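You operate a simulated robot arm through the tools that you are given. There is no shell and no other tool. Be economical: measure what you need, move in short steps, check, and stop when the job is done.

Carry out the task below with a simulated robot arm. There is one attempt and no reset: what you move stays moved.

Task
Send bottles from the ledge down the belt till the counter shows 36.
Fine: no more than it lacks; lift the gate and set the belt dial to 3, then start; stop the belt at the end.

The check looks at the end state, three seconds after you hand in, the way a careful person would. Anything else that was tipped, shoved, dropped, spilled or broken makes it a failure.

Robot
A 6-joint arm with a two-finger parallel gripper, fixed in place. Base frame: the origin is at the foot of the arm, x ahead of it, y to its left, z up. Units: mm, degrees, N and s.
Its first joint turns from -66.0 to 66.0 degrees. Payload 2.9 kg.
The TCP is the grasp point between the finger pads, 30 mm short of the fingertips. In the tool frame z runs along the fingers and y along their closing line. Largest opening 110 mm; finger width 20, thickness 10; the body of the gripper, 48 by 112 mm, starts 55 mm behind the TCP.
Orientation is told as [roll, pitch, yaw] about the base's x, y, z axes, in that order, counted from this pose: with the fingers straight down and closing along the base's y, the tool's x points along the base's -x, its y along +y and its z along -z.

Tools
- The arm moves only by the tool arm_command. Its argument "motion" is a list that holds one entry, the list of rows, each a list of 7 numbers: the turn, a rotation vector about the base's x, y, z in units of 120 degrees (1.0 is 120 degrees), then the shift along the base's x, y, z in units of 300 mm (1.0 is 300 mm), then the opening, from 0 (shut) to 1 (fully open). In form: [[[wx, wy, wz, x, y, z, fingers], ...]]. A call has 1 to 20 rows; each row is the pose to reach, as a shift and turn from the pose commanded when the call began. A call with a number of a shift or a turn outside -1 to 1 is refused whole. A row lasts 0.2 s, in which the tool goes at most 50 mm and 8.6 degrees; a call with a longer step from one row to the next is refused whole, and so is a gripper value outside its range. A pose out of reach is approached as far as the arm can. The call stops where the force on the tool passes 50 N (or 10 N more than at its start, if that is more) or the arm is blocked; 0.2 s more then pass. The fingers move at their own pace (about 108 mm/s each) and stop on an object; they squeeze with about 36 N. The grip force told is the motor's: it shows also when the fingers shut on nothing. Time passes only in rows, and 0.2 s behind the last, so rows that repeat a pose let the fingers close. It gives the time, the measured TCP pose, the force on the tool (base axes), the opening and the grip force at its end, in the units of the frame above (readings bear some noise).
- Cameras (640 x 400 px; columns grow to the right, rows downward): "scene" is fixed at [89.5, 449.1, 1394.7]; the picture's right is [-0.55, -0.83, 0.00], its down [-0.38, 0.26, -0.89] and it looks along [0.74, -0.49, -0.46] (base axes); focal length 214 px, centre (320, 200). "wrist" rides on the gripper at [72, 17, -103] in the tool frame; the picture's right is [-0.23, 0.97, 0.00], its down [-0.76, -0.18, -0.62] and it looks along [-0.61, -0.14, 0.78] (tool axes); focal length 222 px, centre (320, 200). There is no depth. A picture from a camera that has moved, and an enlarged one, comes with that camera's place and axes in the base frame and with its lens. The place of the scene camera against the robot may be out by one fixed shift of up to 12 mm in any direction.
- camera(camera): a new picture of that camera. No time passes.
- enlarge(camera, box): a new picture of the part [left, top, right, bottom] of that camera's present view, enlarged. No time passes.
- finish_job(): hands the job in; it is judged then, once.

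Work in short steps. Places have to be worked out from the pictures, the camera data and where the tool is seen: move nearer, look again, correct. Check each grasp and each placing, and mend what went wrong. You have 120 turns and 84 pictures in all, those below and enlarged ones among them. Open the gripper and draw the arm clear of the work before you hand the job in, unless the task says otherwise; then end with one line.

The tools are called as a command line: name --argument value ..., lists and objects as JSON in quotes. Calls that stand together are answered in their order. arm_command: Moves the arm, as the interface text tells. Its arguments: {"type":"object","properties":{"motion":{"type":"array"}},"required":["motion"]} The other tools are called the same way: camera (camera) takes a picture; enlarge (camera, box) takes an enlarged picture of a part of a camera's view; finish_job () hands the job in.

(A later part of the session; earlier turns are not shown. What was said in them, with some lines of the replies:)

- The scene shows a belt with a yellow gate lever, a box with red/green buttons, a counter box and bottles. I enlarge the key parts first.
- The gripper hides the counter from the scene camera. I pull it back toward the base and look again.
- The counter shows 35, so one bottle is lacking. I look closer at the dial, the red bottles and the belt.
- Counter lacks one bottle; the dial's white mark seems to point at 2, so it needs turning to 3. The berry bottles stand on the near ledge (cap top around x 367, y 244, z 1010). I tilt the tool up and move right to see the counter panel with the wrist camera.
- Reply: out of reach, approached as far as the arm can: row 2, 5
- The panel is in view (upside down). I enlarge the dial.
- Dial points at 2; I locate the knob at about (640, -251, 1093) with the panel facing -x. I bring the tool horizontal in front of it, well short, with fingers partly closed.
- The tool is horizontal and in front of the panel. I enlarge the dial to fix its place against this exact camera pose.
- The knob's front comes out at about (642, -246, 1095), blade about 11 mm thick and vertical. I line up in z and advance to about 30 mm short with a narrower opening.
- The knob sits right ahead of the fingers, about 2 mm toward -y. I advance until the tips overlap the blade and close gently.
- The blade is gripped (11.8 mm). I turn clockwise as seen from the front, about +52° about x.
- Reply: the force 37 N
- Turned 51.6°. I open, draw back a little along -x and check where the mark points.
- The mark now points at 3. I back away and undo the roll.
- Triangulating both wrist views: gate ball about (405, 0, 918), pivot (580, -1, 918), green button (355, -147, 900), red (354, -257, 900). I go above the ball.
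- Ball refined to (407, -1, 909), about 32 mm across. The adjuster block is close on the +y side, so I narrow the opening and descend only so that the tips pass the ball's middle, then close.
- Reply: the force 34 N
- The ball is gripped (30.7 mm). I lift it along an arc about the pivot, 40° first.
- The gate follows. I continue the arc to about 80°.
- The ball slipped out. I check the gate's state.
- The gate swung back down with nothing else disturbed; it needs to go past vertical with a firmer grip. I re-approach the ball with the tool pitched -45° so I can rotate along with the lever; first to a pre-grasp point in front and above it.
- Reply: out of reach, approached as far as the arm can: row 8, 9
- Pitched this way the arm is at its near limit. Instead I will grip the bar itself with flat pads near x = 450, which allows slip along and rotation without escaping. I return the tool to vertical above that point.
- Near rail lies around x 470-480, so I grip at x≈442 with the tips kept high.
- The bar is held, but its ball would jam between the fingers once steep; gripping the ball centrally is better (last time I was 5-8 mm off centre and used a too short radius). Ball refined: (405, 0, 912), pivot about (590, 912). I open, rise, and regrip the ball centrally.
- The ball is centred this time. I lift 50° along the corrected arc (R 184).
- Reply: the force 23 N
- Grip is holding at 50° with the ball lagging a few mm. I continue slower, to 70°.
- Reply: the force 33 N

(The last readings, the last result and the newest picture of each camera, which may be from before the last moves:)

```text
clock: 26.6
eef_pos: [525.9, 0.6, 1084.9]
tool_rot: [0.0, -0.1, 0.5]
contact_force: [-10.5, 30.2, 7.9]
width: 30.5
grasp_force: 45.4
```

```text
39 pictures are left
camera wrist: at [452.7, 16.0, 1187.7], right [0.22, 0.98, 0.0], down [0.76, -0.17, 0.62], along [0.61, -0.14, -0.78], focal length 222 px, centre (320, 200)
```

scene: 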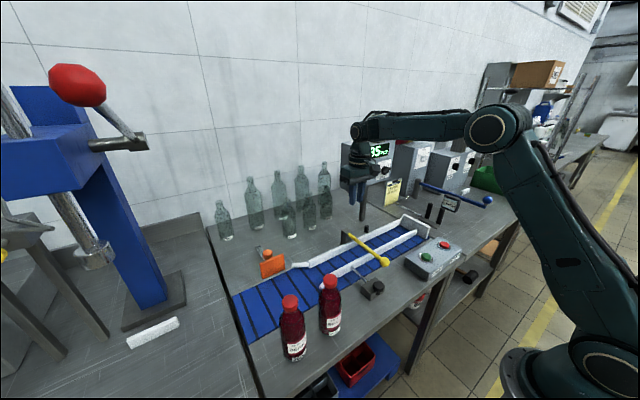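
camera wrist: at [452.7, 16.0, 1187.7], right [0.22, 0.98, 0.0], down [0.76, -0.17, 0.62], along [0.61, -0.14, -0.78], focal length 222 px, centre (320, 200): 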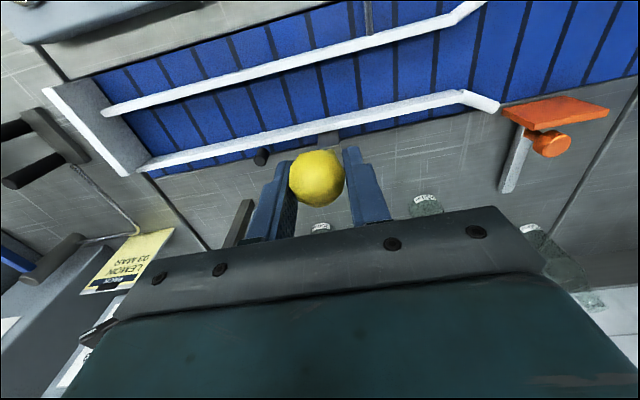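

Still held at 70°. I continue to 95°, just past vertical.

arm_command --motion '[[[0, 0, 0, 0.0511, 0, 0.0161, 0.1], [0, 0, 0, 0.1033, 0, 0.0277, 0.1], [0, 0, 0, 0.1563, 0, 0.0347, 0.1], [0, 0, 0, 0.2098, 0, 0.037, 0.1], [0, 0, 0, 0.2633, 0, 0.0347, 0.1]]]'

camera --camera "wrist"

enlarge --camera "scene" --box '[300, 120, 460, 240]'

```text
clock: 27.8
eef_pos: [605.6, -3.3, 1093.5]
tool_rot: [0.0, -0.1, -0.2]
contact_force: [0.1, -1.0, 0.0]
width: 10.8
grasp_force: 0.1
```

```text
38 pictures are left
camera wrist: at [532.7, 12.8, 1197.1], right [0.23, 0.97, 0.0], down [0.76, -0.18, 0.62], along [0.61, -0.14, -0.78], focal length 222 px, centre (320, 200)
```

wrist: 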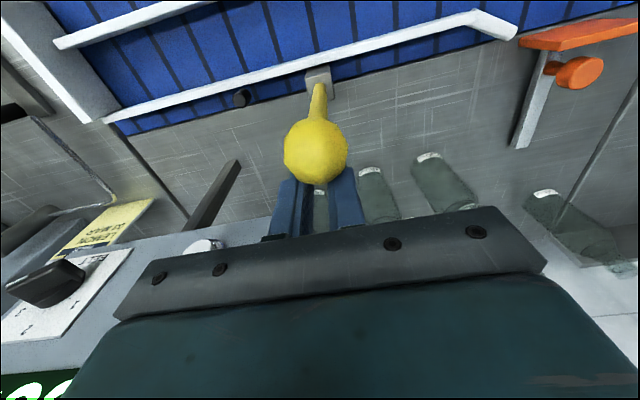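

```text
3.33 times, centred on (380, 180) of scene
camera zoom: at [89.5, 449.1, 1394.7], right [-0.55, -0.83, 0.0], down [-0.38, 0.26, -0.89], along [0.74, -0.49, -0.46], focal length 715 px, centre (120, 267)
```

zoom: 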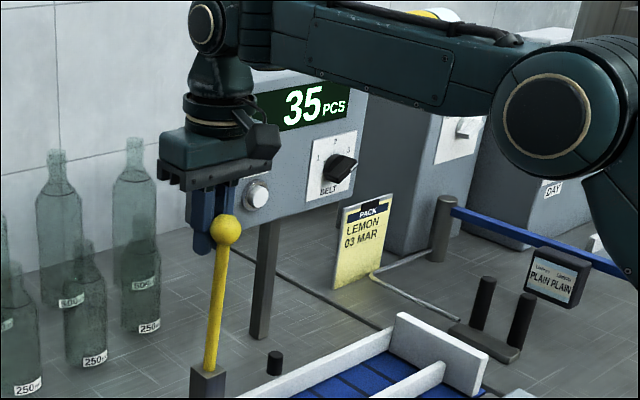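

The gate now stands near vertical, with no force on the tool. I raise the tool clear and wait to see if it stays.

arm_command --motion '[[[0, 0, 0, 0, 0, 0.15, 0.1], [0, 0, 0, 0, 0, 0.3, 0.1], [0, 0, 0, 0, 0, 0.4, 0.4], [0, 0, 0, -0.15, 0, 0.4, 1], [0, 0, 0, -0.3, 0, 0.4, 1], [0, 0, 0, -0.45, 0, 0.4, 1], [0, 0, 0, -0.6, 0, 0.4, 1]]]'

camera --camera "scene"

camera --camera "wrist"

```text
clock: 29.4
eef_pos: [424.3, 0.3, 1215.1]
tool_rot: [0.0, 0.0, 0.0]
contact_force: [-0.1, 0.5, -0.7]
width: 110.0
grasp_force: 0.0
out of reach, approached as far as the arm can: row 2, 3
```

```text
36 pictures are left
```

scene: 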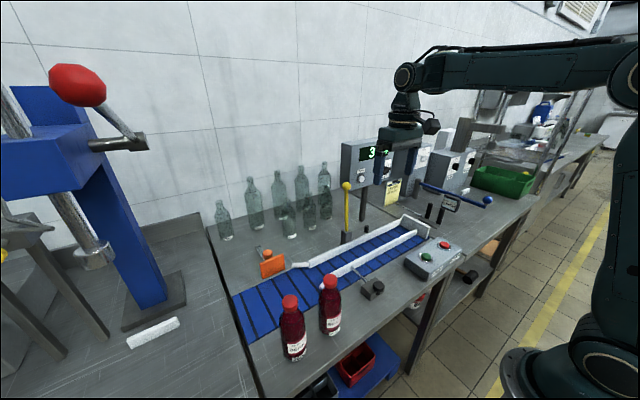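

```text
35 pictures are left
camera wrist: at [351.1, 17.1, 1318.4], right [0.23, 0.97, 0.0], down [0.76, -0.18, 0.62], along [0.61, -0.14, -0.78], focal length 222 px, centre (320, 200)
```

wrist: 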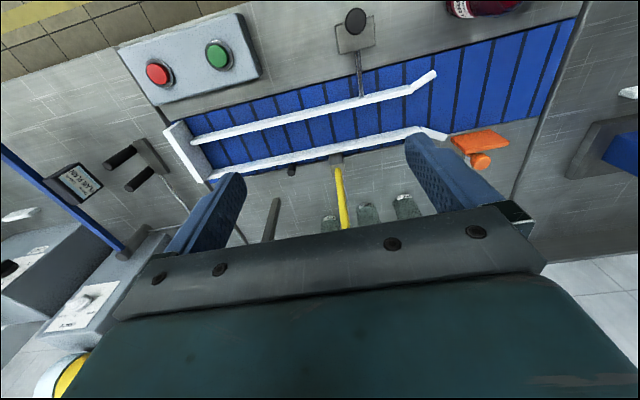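

The gate stays up. Now the bottle at about (367, 244): I move above it with the gripper partly open and look.

arm_command --motion '[[[0, 0, 0, -0.03, 0.13, 0, 0.8], [0, 0, 0, -0.06, 0.27, 0, 0.7], [0, 0, 0, -0.1, 0.4, -0.05, 0.7], [0, 0, 0, -0.14, 0.54, -0.1, 0.7], [0, 0, 0, -0.17, 0.68, -0.15, 0.7], [0, 0, 0, -0.19, 0.813, -0.22, 0.7], [0, 0, 0, -0.19, 0.813, -0.33, 0.7]]]'

camera --camera "wrist"

camera --camera "scene"

```text
clock: 31.0
eef_pos: [367.9, 245.1, 1115.0]
tool_rot: [0.0, 0.0, 0.0]
contact_force: [0.7, 0.7, 0.3]
width: 76.6
grasp_force: 0.0
```

```text
34 pictures are left
camera wrist: at [295.4, 260.6, 1218.1], right [0.23, 0.97, 0.0], down [0.76, -0.18, 0.62], along [0.61, -0.14, -0.78], focal length 222 px, centre (320, 200)
```

wrist: 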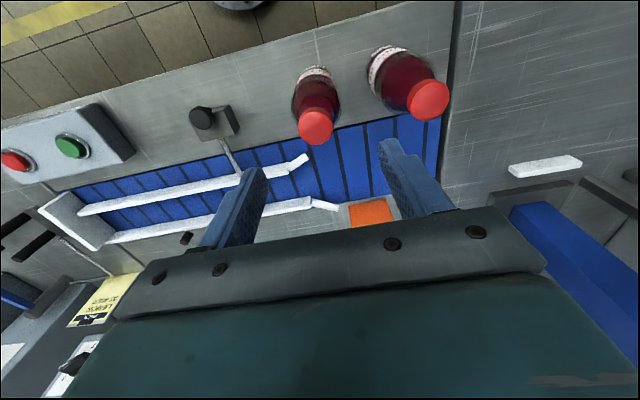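

```text
33 pictures are left
```

scene: 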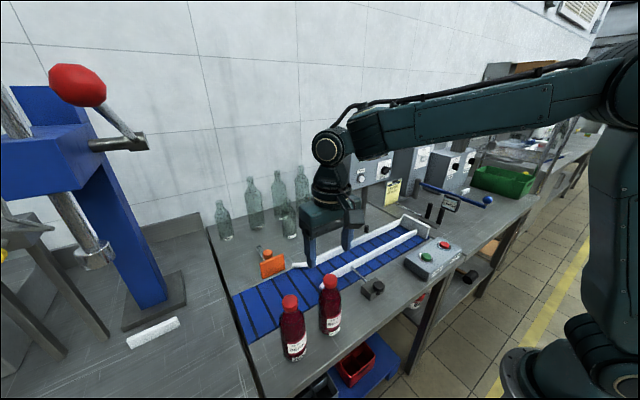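

Cap refined at (371, 240, 1011). I lower so the pads surround the cap and close.

arm_command --motion '[[[0, 0, 0, 0.01, -0.017, -0.1, 0.65], [0, 0, 0, 0.01, -0.017, -0.2, 0.65], [0, 0, 0, 0.01, -0.017, -0.3, 0.65], [0, 0, 0, 0.01, -0.017, -0.383, 0.65]]]'

camera --camera "wrist"

enlarge --camera "scene" --box '[260, 230, 420, 350]'

```text
clock: 32.0
eef_pos: [369.6, 240.0, 1001.0]
tool_rot: [0.0, -0.2, 0.2]
contact_force: [-0.1, 0.0, -0.6]
width: 71.3
grasp_force: 0.0
```

```text
32 pictures are left
camera wrist: at [298.2, 256.2, 1103.7], right [0.23, 0.97, 0.0], down [0.76, -0.18, 0.62], along [0.61, -0.14, -0.78], focal length 222 px, centre (320, 200)
```

wrist: 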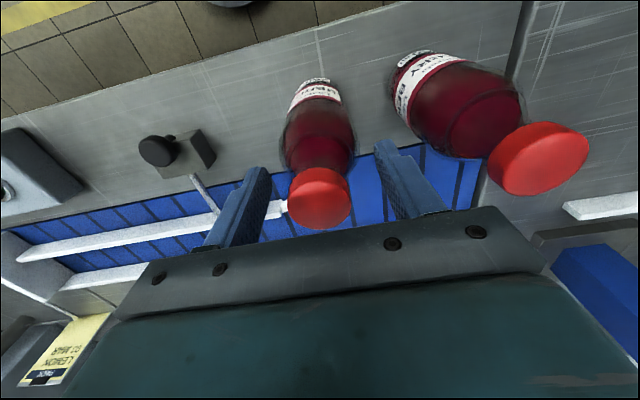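

```text
3.33 times, centred on (340, 290) of scene
camera zoom: at [89.5, 449.1, 1394.7], right [-0.55, -0.83, 0.0], down [-0.38, 0.26, -0.89], along [0.74, -0.49, -0.46], focal length 715 px, centre (253, -100)
```

zoom: 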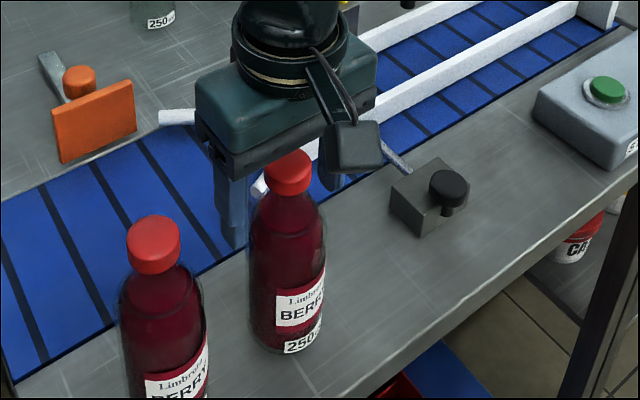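

The cap is between the fingers. I close on it.

arm_command --motion '[[[0, 0, 0, 0.003, 0, 0, 0.4], [0, 0, 0, 0.003, 0, 0, 0.2], [0, 0, 0, 0.003, 0, 0, 0.1], [0, 0, 0, 0.003, 0, 0, 0.1]]]'

enlarge --camera "scene" --box '[260, 230, 420, 350]'

```text
clock: 33.0
eef_pos: [369.8, 239.8, 1002.5]
tool_rot: [0.2, 0.0, 0.1]
contact_force: [-7.5, 1.4, 20.1]
width: 47.4
grasp_force: 35.8
```

```text
3.33 times, centred on (340, 290) of scene
camera zoom: at [89.0, 449.0, 1394.8], right [-0.55, -0.83, 0.0], down [-0.38, 0.26, -0.89], along [0.74, -0.49, -0.46], focal length 715 px, centre (253, -100)
```

zoom: 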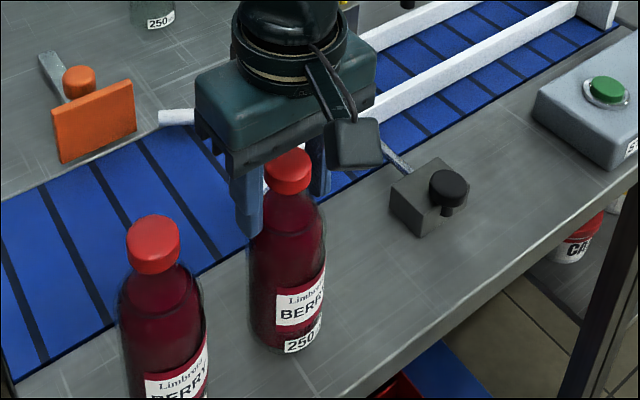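

Opening 47 mm with upward force: the tips are on the sloping shoulder. I open, rise 14 mm so the pads take only the cap, and close again.

arm_command --motion '[[[0, 0, 0, 0, 0, 0, 0.55], [0, 0, 0, 0.003, 0, 0.047, 0.55], [0, 0, 0, 0.003, 0, 0.047, 0.3], [0, 0, 0, 0.003, 0, 0.047, 0.2], [0, 0, 0, 0.003, 0, 0.047, 0.2]]]'

enlarge --camera "scene" --box '[260, 230, 420, 350]'

```text
clock: 34.2
eef_pos: [372.4, 239.7, 1016.7]
tool_rot: [0.1, -0.3, 0.0]
contact_force: [-4.0, 2.0, 20.8]
width: 32.3
grasp_force: 36.3
```

```text
3.33 times, centred on (340, 290) of scene
camera zoom: at [89.1, 449.0, 1394.8], right [-0.55, -0.83, 0.0], down [-0.38, 0.26, -0.89], along [0.74, -0.49, -0.46], focal length 715 px, centre (253, -100)
```

zoom: 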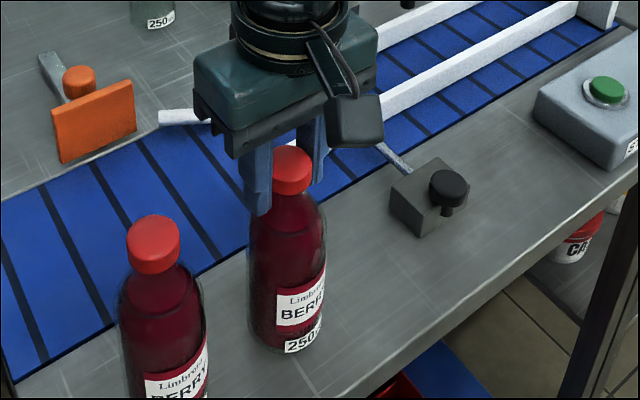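

The opening is now 32.3 mm, about the cap. I lift 40 mm slowly and check that the bottle comes along.

arm_command --motion '[[[0, 0, 0, 0, 0, 0.03, 0.15], [0, 0, 0, 0, 0, 0.07, 0.15], [0, 0, 0, 0, 0, 0.13, 0.15], [0, 0, 0, 0, 0, 0.13, 0.15]]]'

enlarge --camera "scene" --box '[260, 230, 420, 350]'

camera --camera "wrist"

```text
clock: 35.2
eef_pos: [373.0, 238.9, 1053.8]
tool_rot: [0.0, 0.0, 0.0]
contact_force: [0.4, -0.2, -5.4]
width: 28.4
grasp_force: 36.3
```

```text
3.33 times, centred on (340, 290) of scene
camera zoom: at [89.5, 449.1, 1394.7], right [-0.55, -0.83, 0.0], down [-0.38, 0.26, -0.89], along [0.74, -0.49, -0.46], focal length 715 px, centre (253, -100)
```

zoom: 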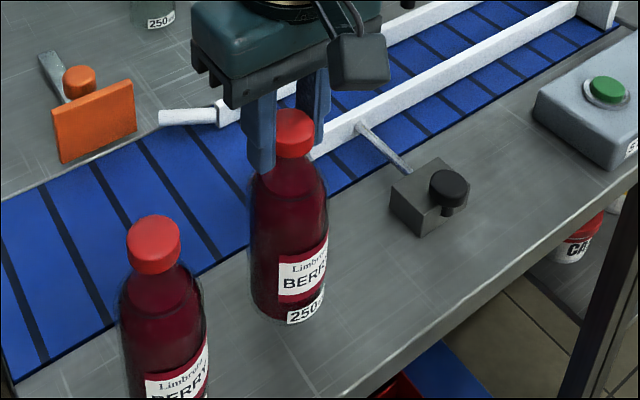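

```text
27 pictures are left
camera wrist: at [301.1, 254.9, 1156.8], right [0.23, 0.97, 0.0], down [0.76, -0.18, 0.62], along [0.61, -0.14, -0.78], focal length 222 px, centre (320, 200)
```

wrist: 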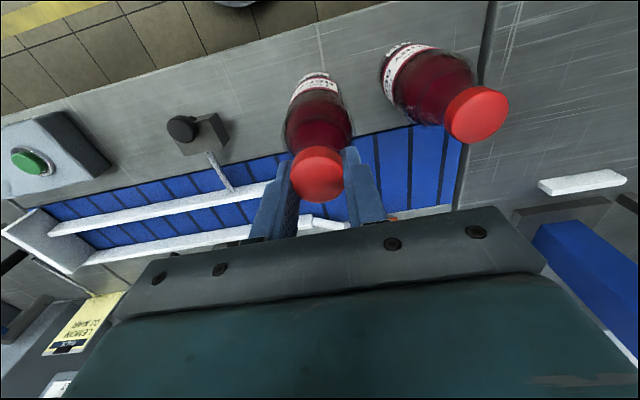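

The bottle hangs from the cap (5.4 N). Lane centre comes out near x 528, rails' flare starting about y 200. I lift higher and carry it over the belt at (528, 225).

arm_command --motion '[[[0, 0, 0, 0, 0, 0.1, 0.15], [0, 0, 0, 0, 0, 0.2, 0.15], [0, 0, 0, 0.1, -0.01, 0.2, 0.15], [0, 0, 0, 0.2, -0.02, 0.2, 0.15], [0, 0, 0, 0.3, -0.03, 0.2, 0.15], [0, 0, 0, 0.4, -0.04, 0.2, 0.15], [0, 0, 0, 0.48, -0.047, 0.2, 0.15], [0, 0, 0, 0.517, -0.047, 0.2, 0.15], [0, 0, 0, 0.517, -0.047, 0.2, 0.15]]]'

camera --camera "wrist"

enlarge --camera "scene" --box '[220, 180, 420, 330]'

```text
clock: 37.2
eef_pos: [528.3, 222.8, 1114.9]
tool_rot: [0.0, 0.0, 0.1]
contact_force: [0.3, -1.0, -4.6]
width: 28.4
grasp_force: 36.0
```

```text
26 pictures are left
camera wrist: at [456.7, 239.5, 1218.3], right [0.23, 0.97, 0.0], down [0.76, -0.18, 0.62], along [0.61, -0.14, -0.78], focal length 222 px, centre (320, 200)
```

wrist: 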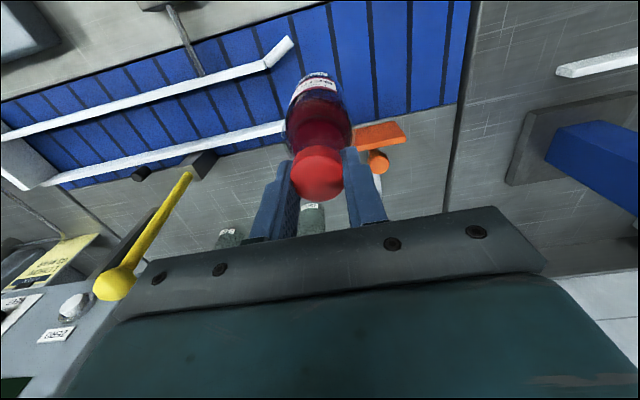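

```text
2.67 times, centred on (320, 255) of scene
camera zoom: at [89.6, 449.1, 1394.7], right [-0.55, -0.83, 0.0], down [-0.38, 0.26, -0.89], along [0.74, -0.49, -0.46], focal length 572 px, centre (320, 53)
```

zoom: 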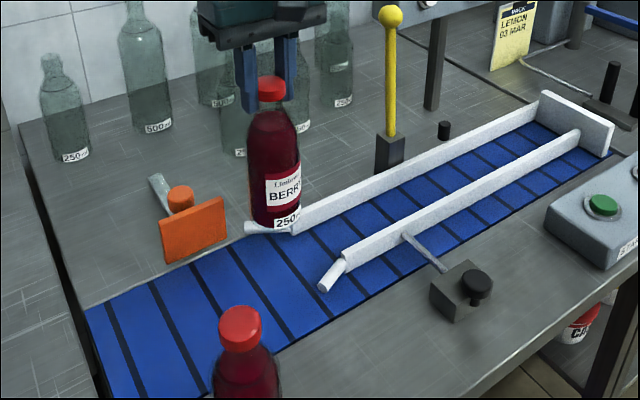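

Lane centre confirmed near x 529; flare ends at y≈200. The bottle is well placed; I lower it to about 15 mm above the expected belt height.

arm_command --motion '[[[0, 0, 0, 0, 0.01, -0.1, 0.15], [0, 0, 0, 0, 0.02, -0.18, 0.15], [0, 0, 0, 0, 0.02, -0.23, 0.15], [0, 0, 0, 0, 0.02, -0.23, 0.15]]]'

enlarge --camera "scene" --box '[260, 190, 380, 290]'

```text
clock: 38.2
eef_pos: [528.7, 229.8, 1043.7]
tool_rot: [0.0, 0.0, 0.1]
contact_force: [-0.9, -0.1, -4.0]
width: 28.1
grasp_force: 36.2
```

```text
4.00 times, centred on (320, 240) of scene
camera zoom: at [89.5, 449.1, 1394.7], right [-0.55, -0.83, 0.0], down [-0.38, 0.26, -0.89], along [0.74, -0.49, -0.46], focal length 858 px, centre (320, 40)
```

zoom: 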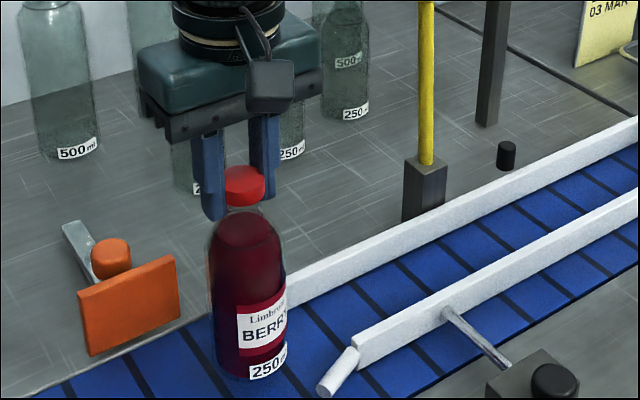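

It is close to the belt. I lower in small steps and watch the vertical force.

arm_command --motion '[[[0, 0, 0, 0, 0, -0.01, 0.15], [0, 0, 0, 0, 0, -0.02, 0.15], [0, 0, 0, 0, 0, -0.03, 0.15]]]'

```text
clock: 39.0
eef_pos: [528.3, 230.1, 1035.5]
tool_rot: [0.0, 0.0, 0.1]
contact_force: [0.0, -0.3, -5.3]
width: 28.0
grasp_force: 35.9
```

Still hanging freely; continuing down.

arm_command --motion '[[[0, 0, 0, 0, 0, -0.01, 0.15], [0, 0, 0, 0, 0, -0.02, 0.15], [0, 0, 0, 0, 0, -0.03, 0.15]]]'

```text
clock: 39.8
eef_pos: [527.9, 230.8, 1026.0]
tool_rot: [0.0, 0.0, 0.1]
contact_force: [0.9, -0.4, -4.0]
width: 27.8
grasp_force: 35.9
```

arm_command --motion '[[[0, 0, 0, 0, 0, -0.01, 0.15], [0, 0, 0, 0, 0, -0.02, 0.15]]]'

enlarge --camera "scene" --box '[260, 190, 380, 290]'

```text
clock: 40.4
eef_pos: [529.0, 230.8, 1024.6]
tool_rot: [0.2, -0.3, -0.1]
contact_force: [-2.8, -4.0, 20.3]
width: 27.2
grasp_force: 36.1
```

```text
4.00 times, centred on (320, 240) of scene
camera zoom: at [89.0, 448.9, 1394.9], right [-0.55, -0.83, 0.0], down [-0.38, 0.26, -0.89], along [0.74, -0.49, -0.46], focal length 858 px, centre (320, 40)
```

zoom: 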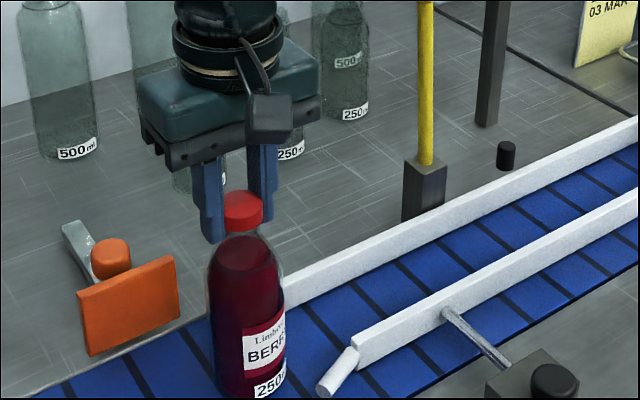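

The bottle stands on the belt (fz +20). I open gently and rise straight up.

arm_command --motion '[[[0, 0, 0, 0, 0, 0.01, 0.15], [0, 0, 0, 0, 0, 0.01, 0.3], [0, 0, 0, 0, 0, 0.01, 0.5], [0, 0, 0, 0, 0, 0.1, 0.5], [0, 0, 0, 0, 0, 0.22, 0.5], [0, 0, 0, 0, 0, 0.36, 0.5]]]'

camera --camera "scene"

camera --camera "wrist"

```text
clock: 41.8
eef_pos: [526.0, 231.7, 1128.8]
tool_rot: [0.0, 0.0, 0.0]
contact_force: [0.1, 0.2, 0.2]
width: 55.0
grasp_force: 0.1
```

```text
22 pictures are left
```

scene: 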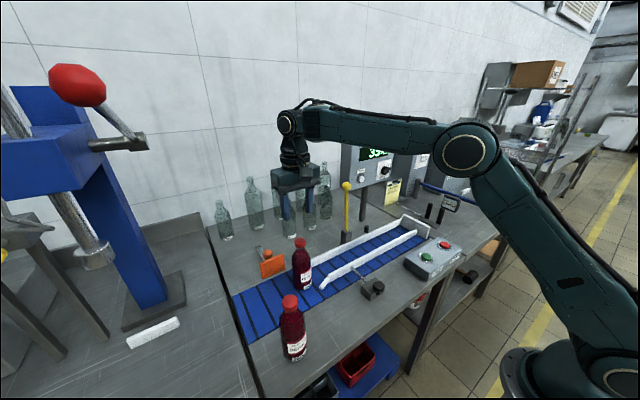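

```text
21 pictures are left
camera wrist: at [453.6, 247.1, 1233.4], right [0.23, 0.97, 0.0], down [0.76, -0.18, 0.62], along [0.61, -0.14, -0.78], focal length 222 px, centre (320, 200)
```

wrist: 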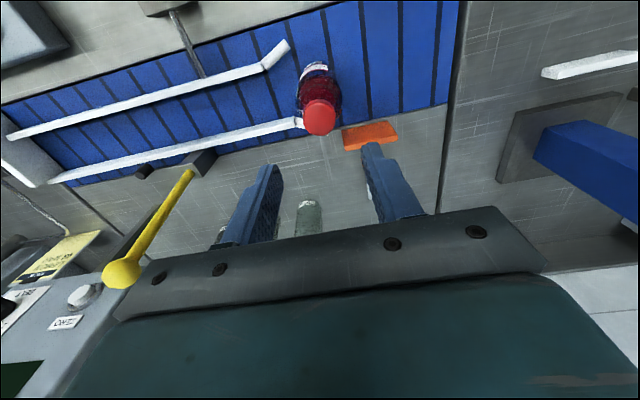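

The bottle stands upright upstream of the lane, belt at rest, gate up. Now to the START button: back out, then across to -y.

arm_command --motion '[[[0, 0, 0, -0.14, 0, 0, 0.3], [0, 0, 0, -0.28, -0.05, 0, 0], [0, 0, 0, -0.4, -0.13, 0, 0], [0, 0, 0, -0.5, -0.24, 0, 0], [0, 0, 0, -0.56, -0.37, 0, 0], [0, 0, 0, -0.57, -0.53, 0, 0], [0, 0, 0, -0.57, -0.69, 0, 0], [0, 0, 0, -0.57, -0.85, 0, 0], [0, 0, 0, -0.57, -0.99, 0, 0]]]'

arm_command --motion '[[[0, 0, 0, 0, -0.14, -0.05, 0], [0, 0, 0, 0, -0.273, -0.1, 0], [0, 0, 0, 0, -0.273, -0.2, 0], [0, 0, 0, 0, -0.273, -0.33, 0], [0, 0, 0, 0, -0.273, -0.43, 0]]]'

camera --camera "wrist"

enlarge --camera "scene" --box '[370, 190, 490, 290]'

```text
clock: 43.8
eef_pos: [357.2, -68.9, 1130.1]
tool_rot: [0.0, 0.0, 0.0]
contact_force: [-0.8, -0.2, 0.3]
width: 0.1
grasp_force: 36.2
```

```text
clock: 45.0
eef_pos: [356.4, -149.7, 998.0]
tool_rot: [0.0, -0.1, 0.1]
contact_force: [-0.6, -0.2, 0.3]
width: 0.0
grasp_force: 36.2
```

```text
20 pictures are left
camera wrist: at [284.5, -132.9, 1101.2], right [0.23, 0.97, 0.0], down [0.76, -0.18, 0.62], along [0.61, -0.14, -0.78], focal length 222 px, centre (320, 200)
```

wrist: 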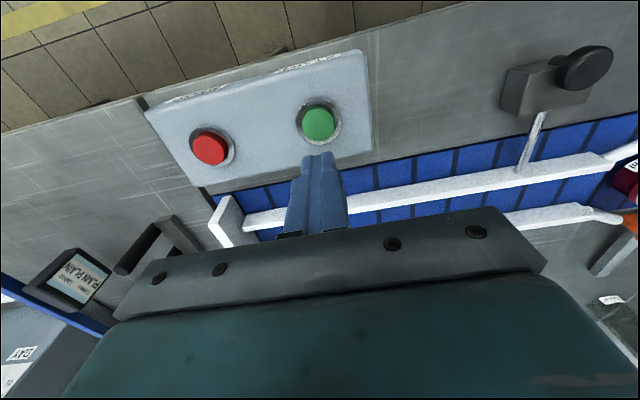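

```text
4.00 times, centred on (430, 240) of scene
camera zoom: at [89.5, 449.1, 1394.7], right [-0.55, -0.83, 0.0], down [-0.38, 0.26, -0.89], along [0.74, -0.49, -0.46], focal length 858 px, centre (-120, 40)
```

zoom: 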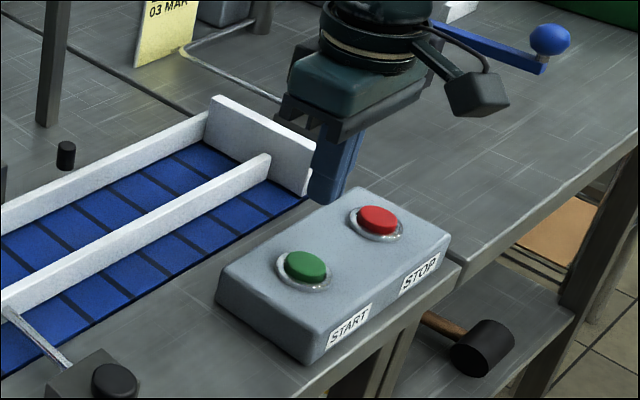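

Green button top at (355.5, -150, 895), red at (354.4, -261, 895). The tip is right above green; I press with small steps.

arm_command --motion '[[[0, 0, 0, 0, 0, -0.12, 0], [0, 0, 0, 0, 0, -0.22, 0], [0, 0, 0, 0, 0, -0.24, 0], [0, 0, 0, 0, 0, -0.255, 0], [0, 0, 0, 0, 0, -0.265, 0]]]'

enlarge --camera "scene" --box '[260, 130, 480, 290]'

```text
clock: 46.2
eef_pos: [357.1, -148.9, 926.7]
tool_rot: [-0.2, -0.5, 0.1]
contact_force: [-8.9, 2.9, 34.0]
width: 0.0
grasp_force: 36.2
stopped in row 5: the force on the tool passed its limit (the readings are from after the stop); the commanded pose is now the measured one
```

```text
2.50 times, centred on (370, 210) of scene
camera zoom: at [88.4, 449.5, 1394.7], right [-0.55, -0.83, 0.0], down [-0.38, 0.26, -0.89], along [0.74, -0.49, -0.46], focal length 536 px, centre (195, 175)
```

zoom: 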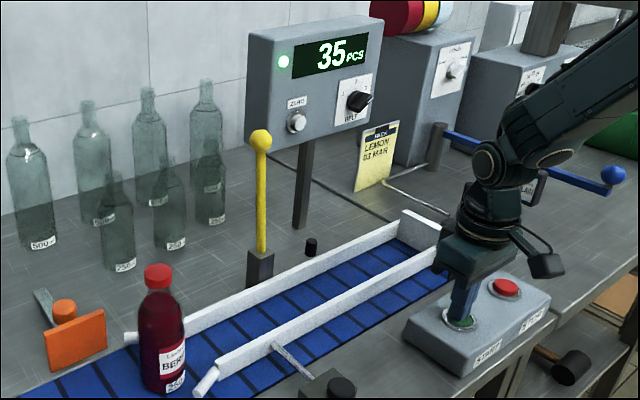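

The run lamp is lit. I lift and hover above STOP while watching the counter.

arm_command --motion '[[[0, 0, 0, 0, 0, 0.1, 0], [0, 0, 0, -0.005, -0.15, 0.12, 0], [0, 0, 0, -0.008, -0.3, 0.12, 0], [0, 0, 0, -0.008, -0.373, 0.08, 0]]]'

enlarge --camera "scene" --box '[260, 130, 480, 290]'

```text
clock: 47.2
eef_pos: [352.0, -260.0, 945.1]
tool_rot: [0.0, -0.1, 0.1]
contact_force: [0.6, 0.2, -0.1]
width: 0.0
grasp_force: 35.9
```

```text
2.50 times, centred on (370, 210) of scene
camera zoom: at [89.4, 449.1, 1394.8], right [-0.55, -0.83, 0.0], down [-0.38, 0.26, -0.89], along [0.74, -0.49, -0.46], focal length 536 px, centre (195, 175)
```

zoom: 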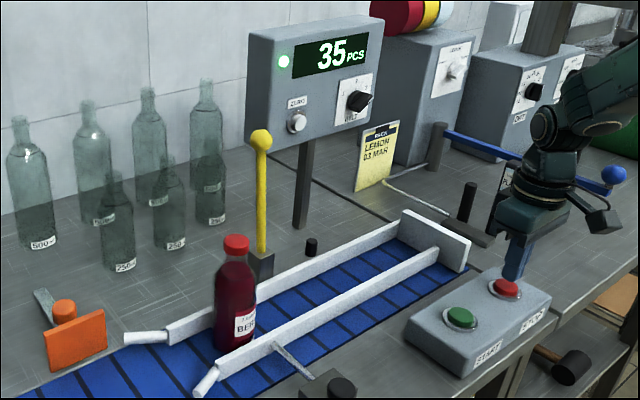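

The bottle is upright in the lane, about 100 mm/s. I wait about 1.6 s.

arm_command --motion '[[[0, 0, 0, 0, 0, 0, 0], [0, 0, 0, 0, 0, 0, 0], [0, 0, 0, 0, 0, 0, 0], [0, 0, 0, 0, 0, 0, 0], [0, 0, 0, 0, 0, 0, 0], [0, 0, 0, 0, 0, 0, 0], [0, 0, 0, 0, 0, 0, 0]]]'

enlarge --camera "scene" --box '[260, 130, 480, 290]'

```text
clock: 48.8
eef_pos: [352.2, -260.8, 945.6]
tool_rot: [-0.1, -0.1, 0.1]
contact_force: [-0.7, 0.4, -0.2]
width: 0.0
grasp_force: 35.9
```

```text
2.50 times, centred on (370, 210) of scene
camera zoom: at [89.5, 449.1, 1394.7], right [-0.55, -0.83, 0.0], down [-0.38, 0.26, -0.89], along [0.74, -0.49, -0.46], focal length 536 px, centre (195, 175)
```

zoom: 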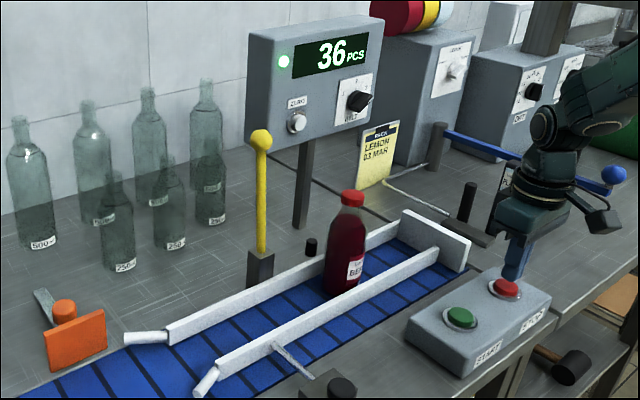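

The counter shows 36 with the bottle upright. I press STOP.

arm_command --motion '[[[0, 0, 0, 0.005, 0, -0.04, 0], [0, 0, 0, 0.005, 0, -0.06, 0], [0, 0, 0, 0.005, 0, -0.075, 0], [0, 0, 0, 0.005, 0, -0.09, 0], [0, 0, 0, 0.005, 0, -0.1, 0]]]'

enlarge --camera "scene" --box '[260, 130, 480, 290]'

```text
clock: 49.8
eef_pos: [357.1, -260.9, 927.5]
tool_rot: [-0.3, -0.5, 0.0]
contact_force: [-6.0, 5.4, 30.0]
width: 0.0
grasp_force: 35.4
stopped in row 5: the force on the tool passed its limit (the readings are from after the stop); the commanded pose is now the measured one
```

```text
2.50 times, centred on (370, 210) of scene
camera zoom: at [88.6, 449.7, 1394.6], right [-0.55, -0.83, 0.0], down [-0.38, 0.26, -0.89], along [0.74, -0.49, -0.46], focal length 536 px, centre (195, 175)
```

zoom: 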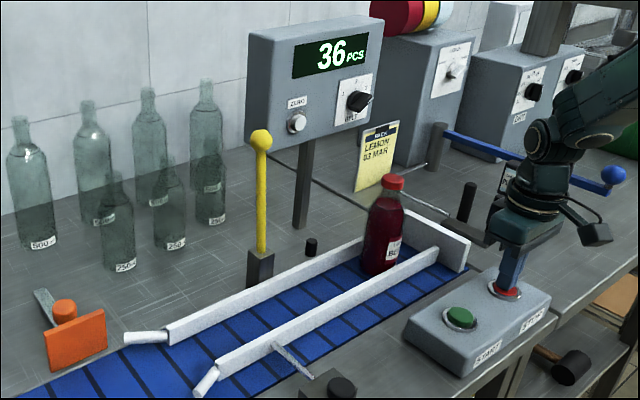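

The lamp is off and the belt stopped with the bottle upright. I raise clear, open the gripper and check that nothing moves.

arm_command --motion '[[[0, 0, 0, 0, 0, 0.12, 0], [0, 0, 0, 0, 0, 0.27, 0.3], [0, 0, 0, 0, 0, 0.42, 0.7], [0, 0, 0, 0, 0, 0.57, 1], [0, 0, 0, 0, 0, 0.72, 1], [0, 0, 0, 0, 0, 0.72, 1]]]'

camera --camera "scene"

enlarge --camera "scene" --box '[260, 130, 480, 290]'

```text
clock: 51.2
eef_pos: [354.7, -259.9, 1136.5]
tool_rot: [0.1, -0.1, 0.2]
contact_force: [-0.6, -0.9, -0.5]
width: 110.0
grasp_force: 0.2
```

```text
14 pictures are left
```

scene: 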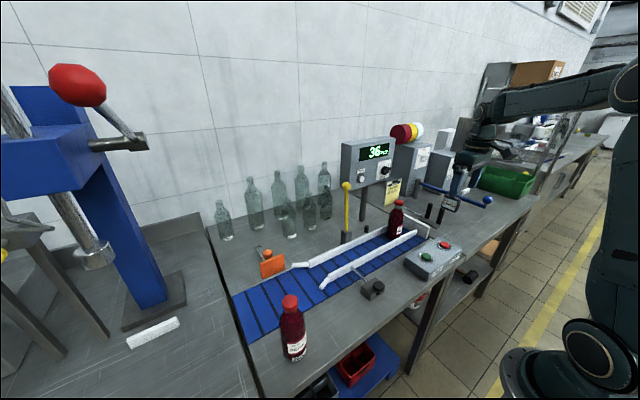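

```text
2.50 times, centred on (370, 210) of scene
camera zoom: at [89.4, 449.1, 1394.7], right [-0.55, -0.83, 0.0], down [-0.38, 0.26, -0.89], along [0.74, -0.49, -0.46], focal length 536 px, centre (195, 175)
```

zoom: 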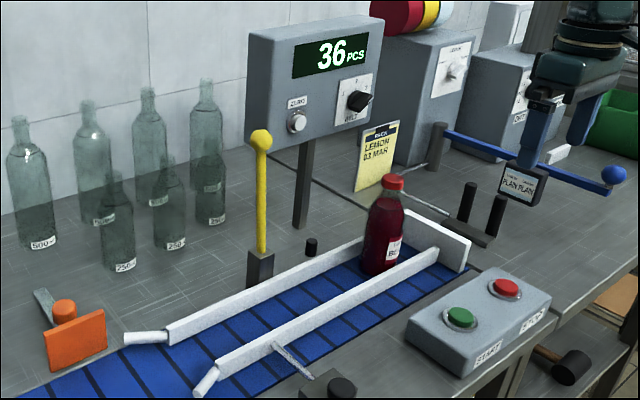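

The counter shows 36, the dial is at 3, the gate is up, the belt is stopped and everything is upright. I hand in.

finish_job

```text
The job is handed in.
```

The counter shows 36: it started at 35, so I sent one bottle from the ledge down the belt, with the dial set to 3 and the gate lifted before starting. The belt is now stopped, and nothing was tipped or knocked over; the gate slipped back down once while I was lifting it.
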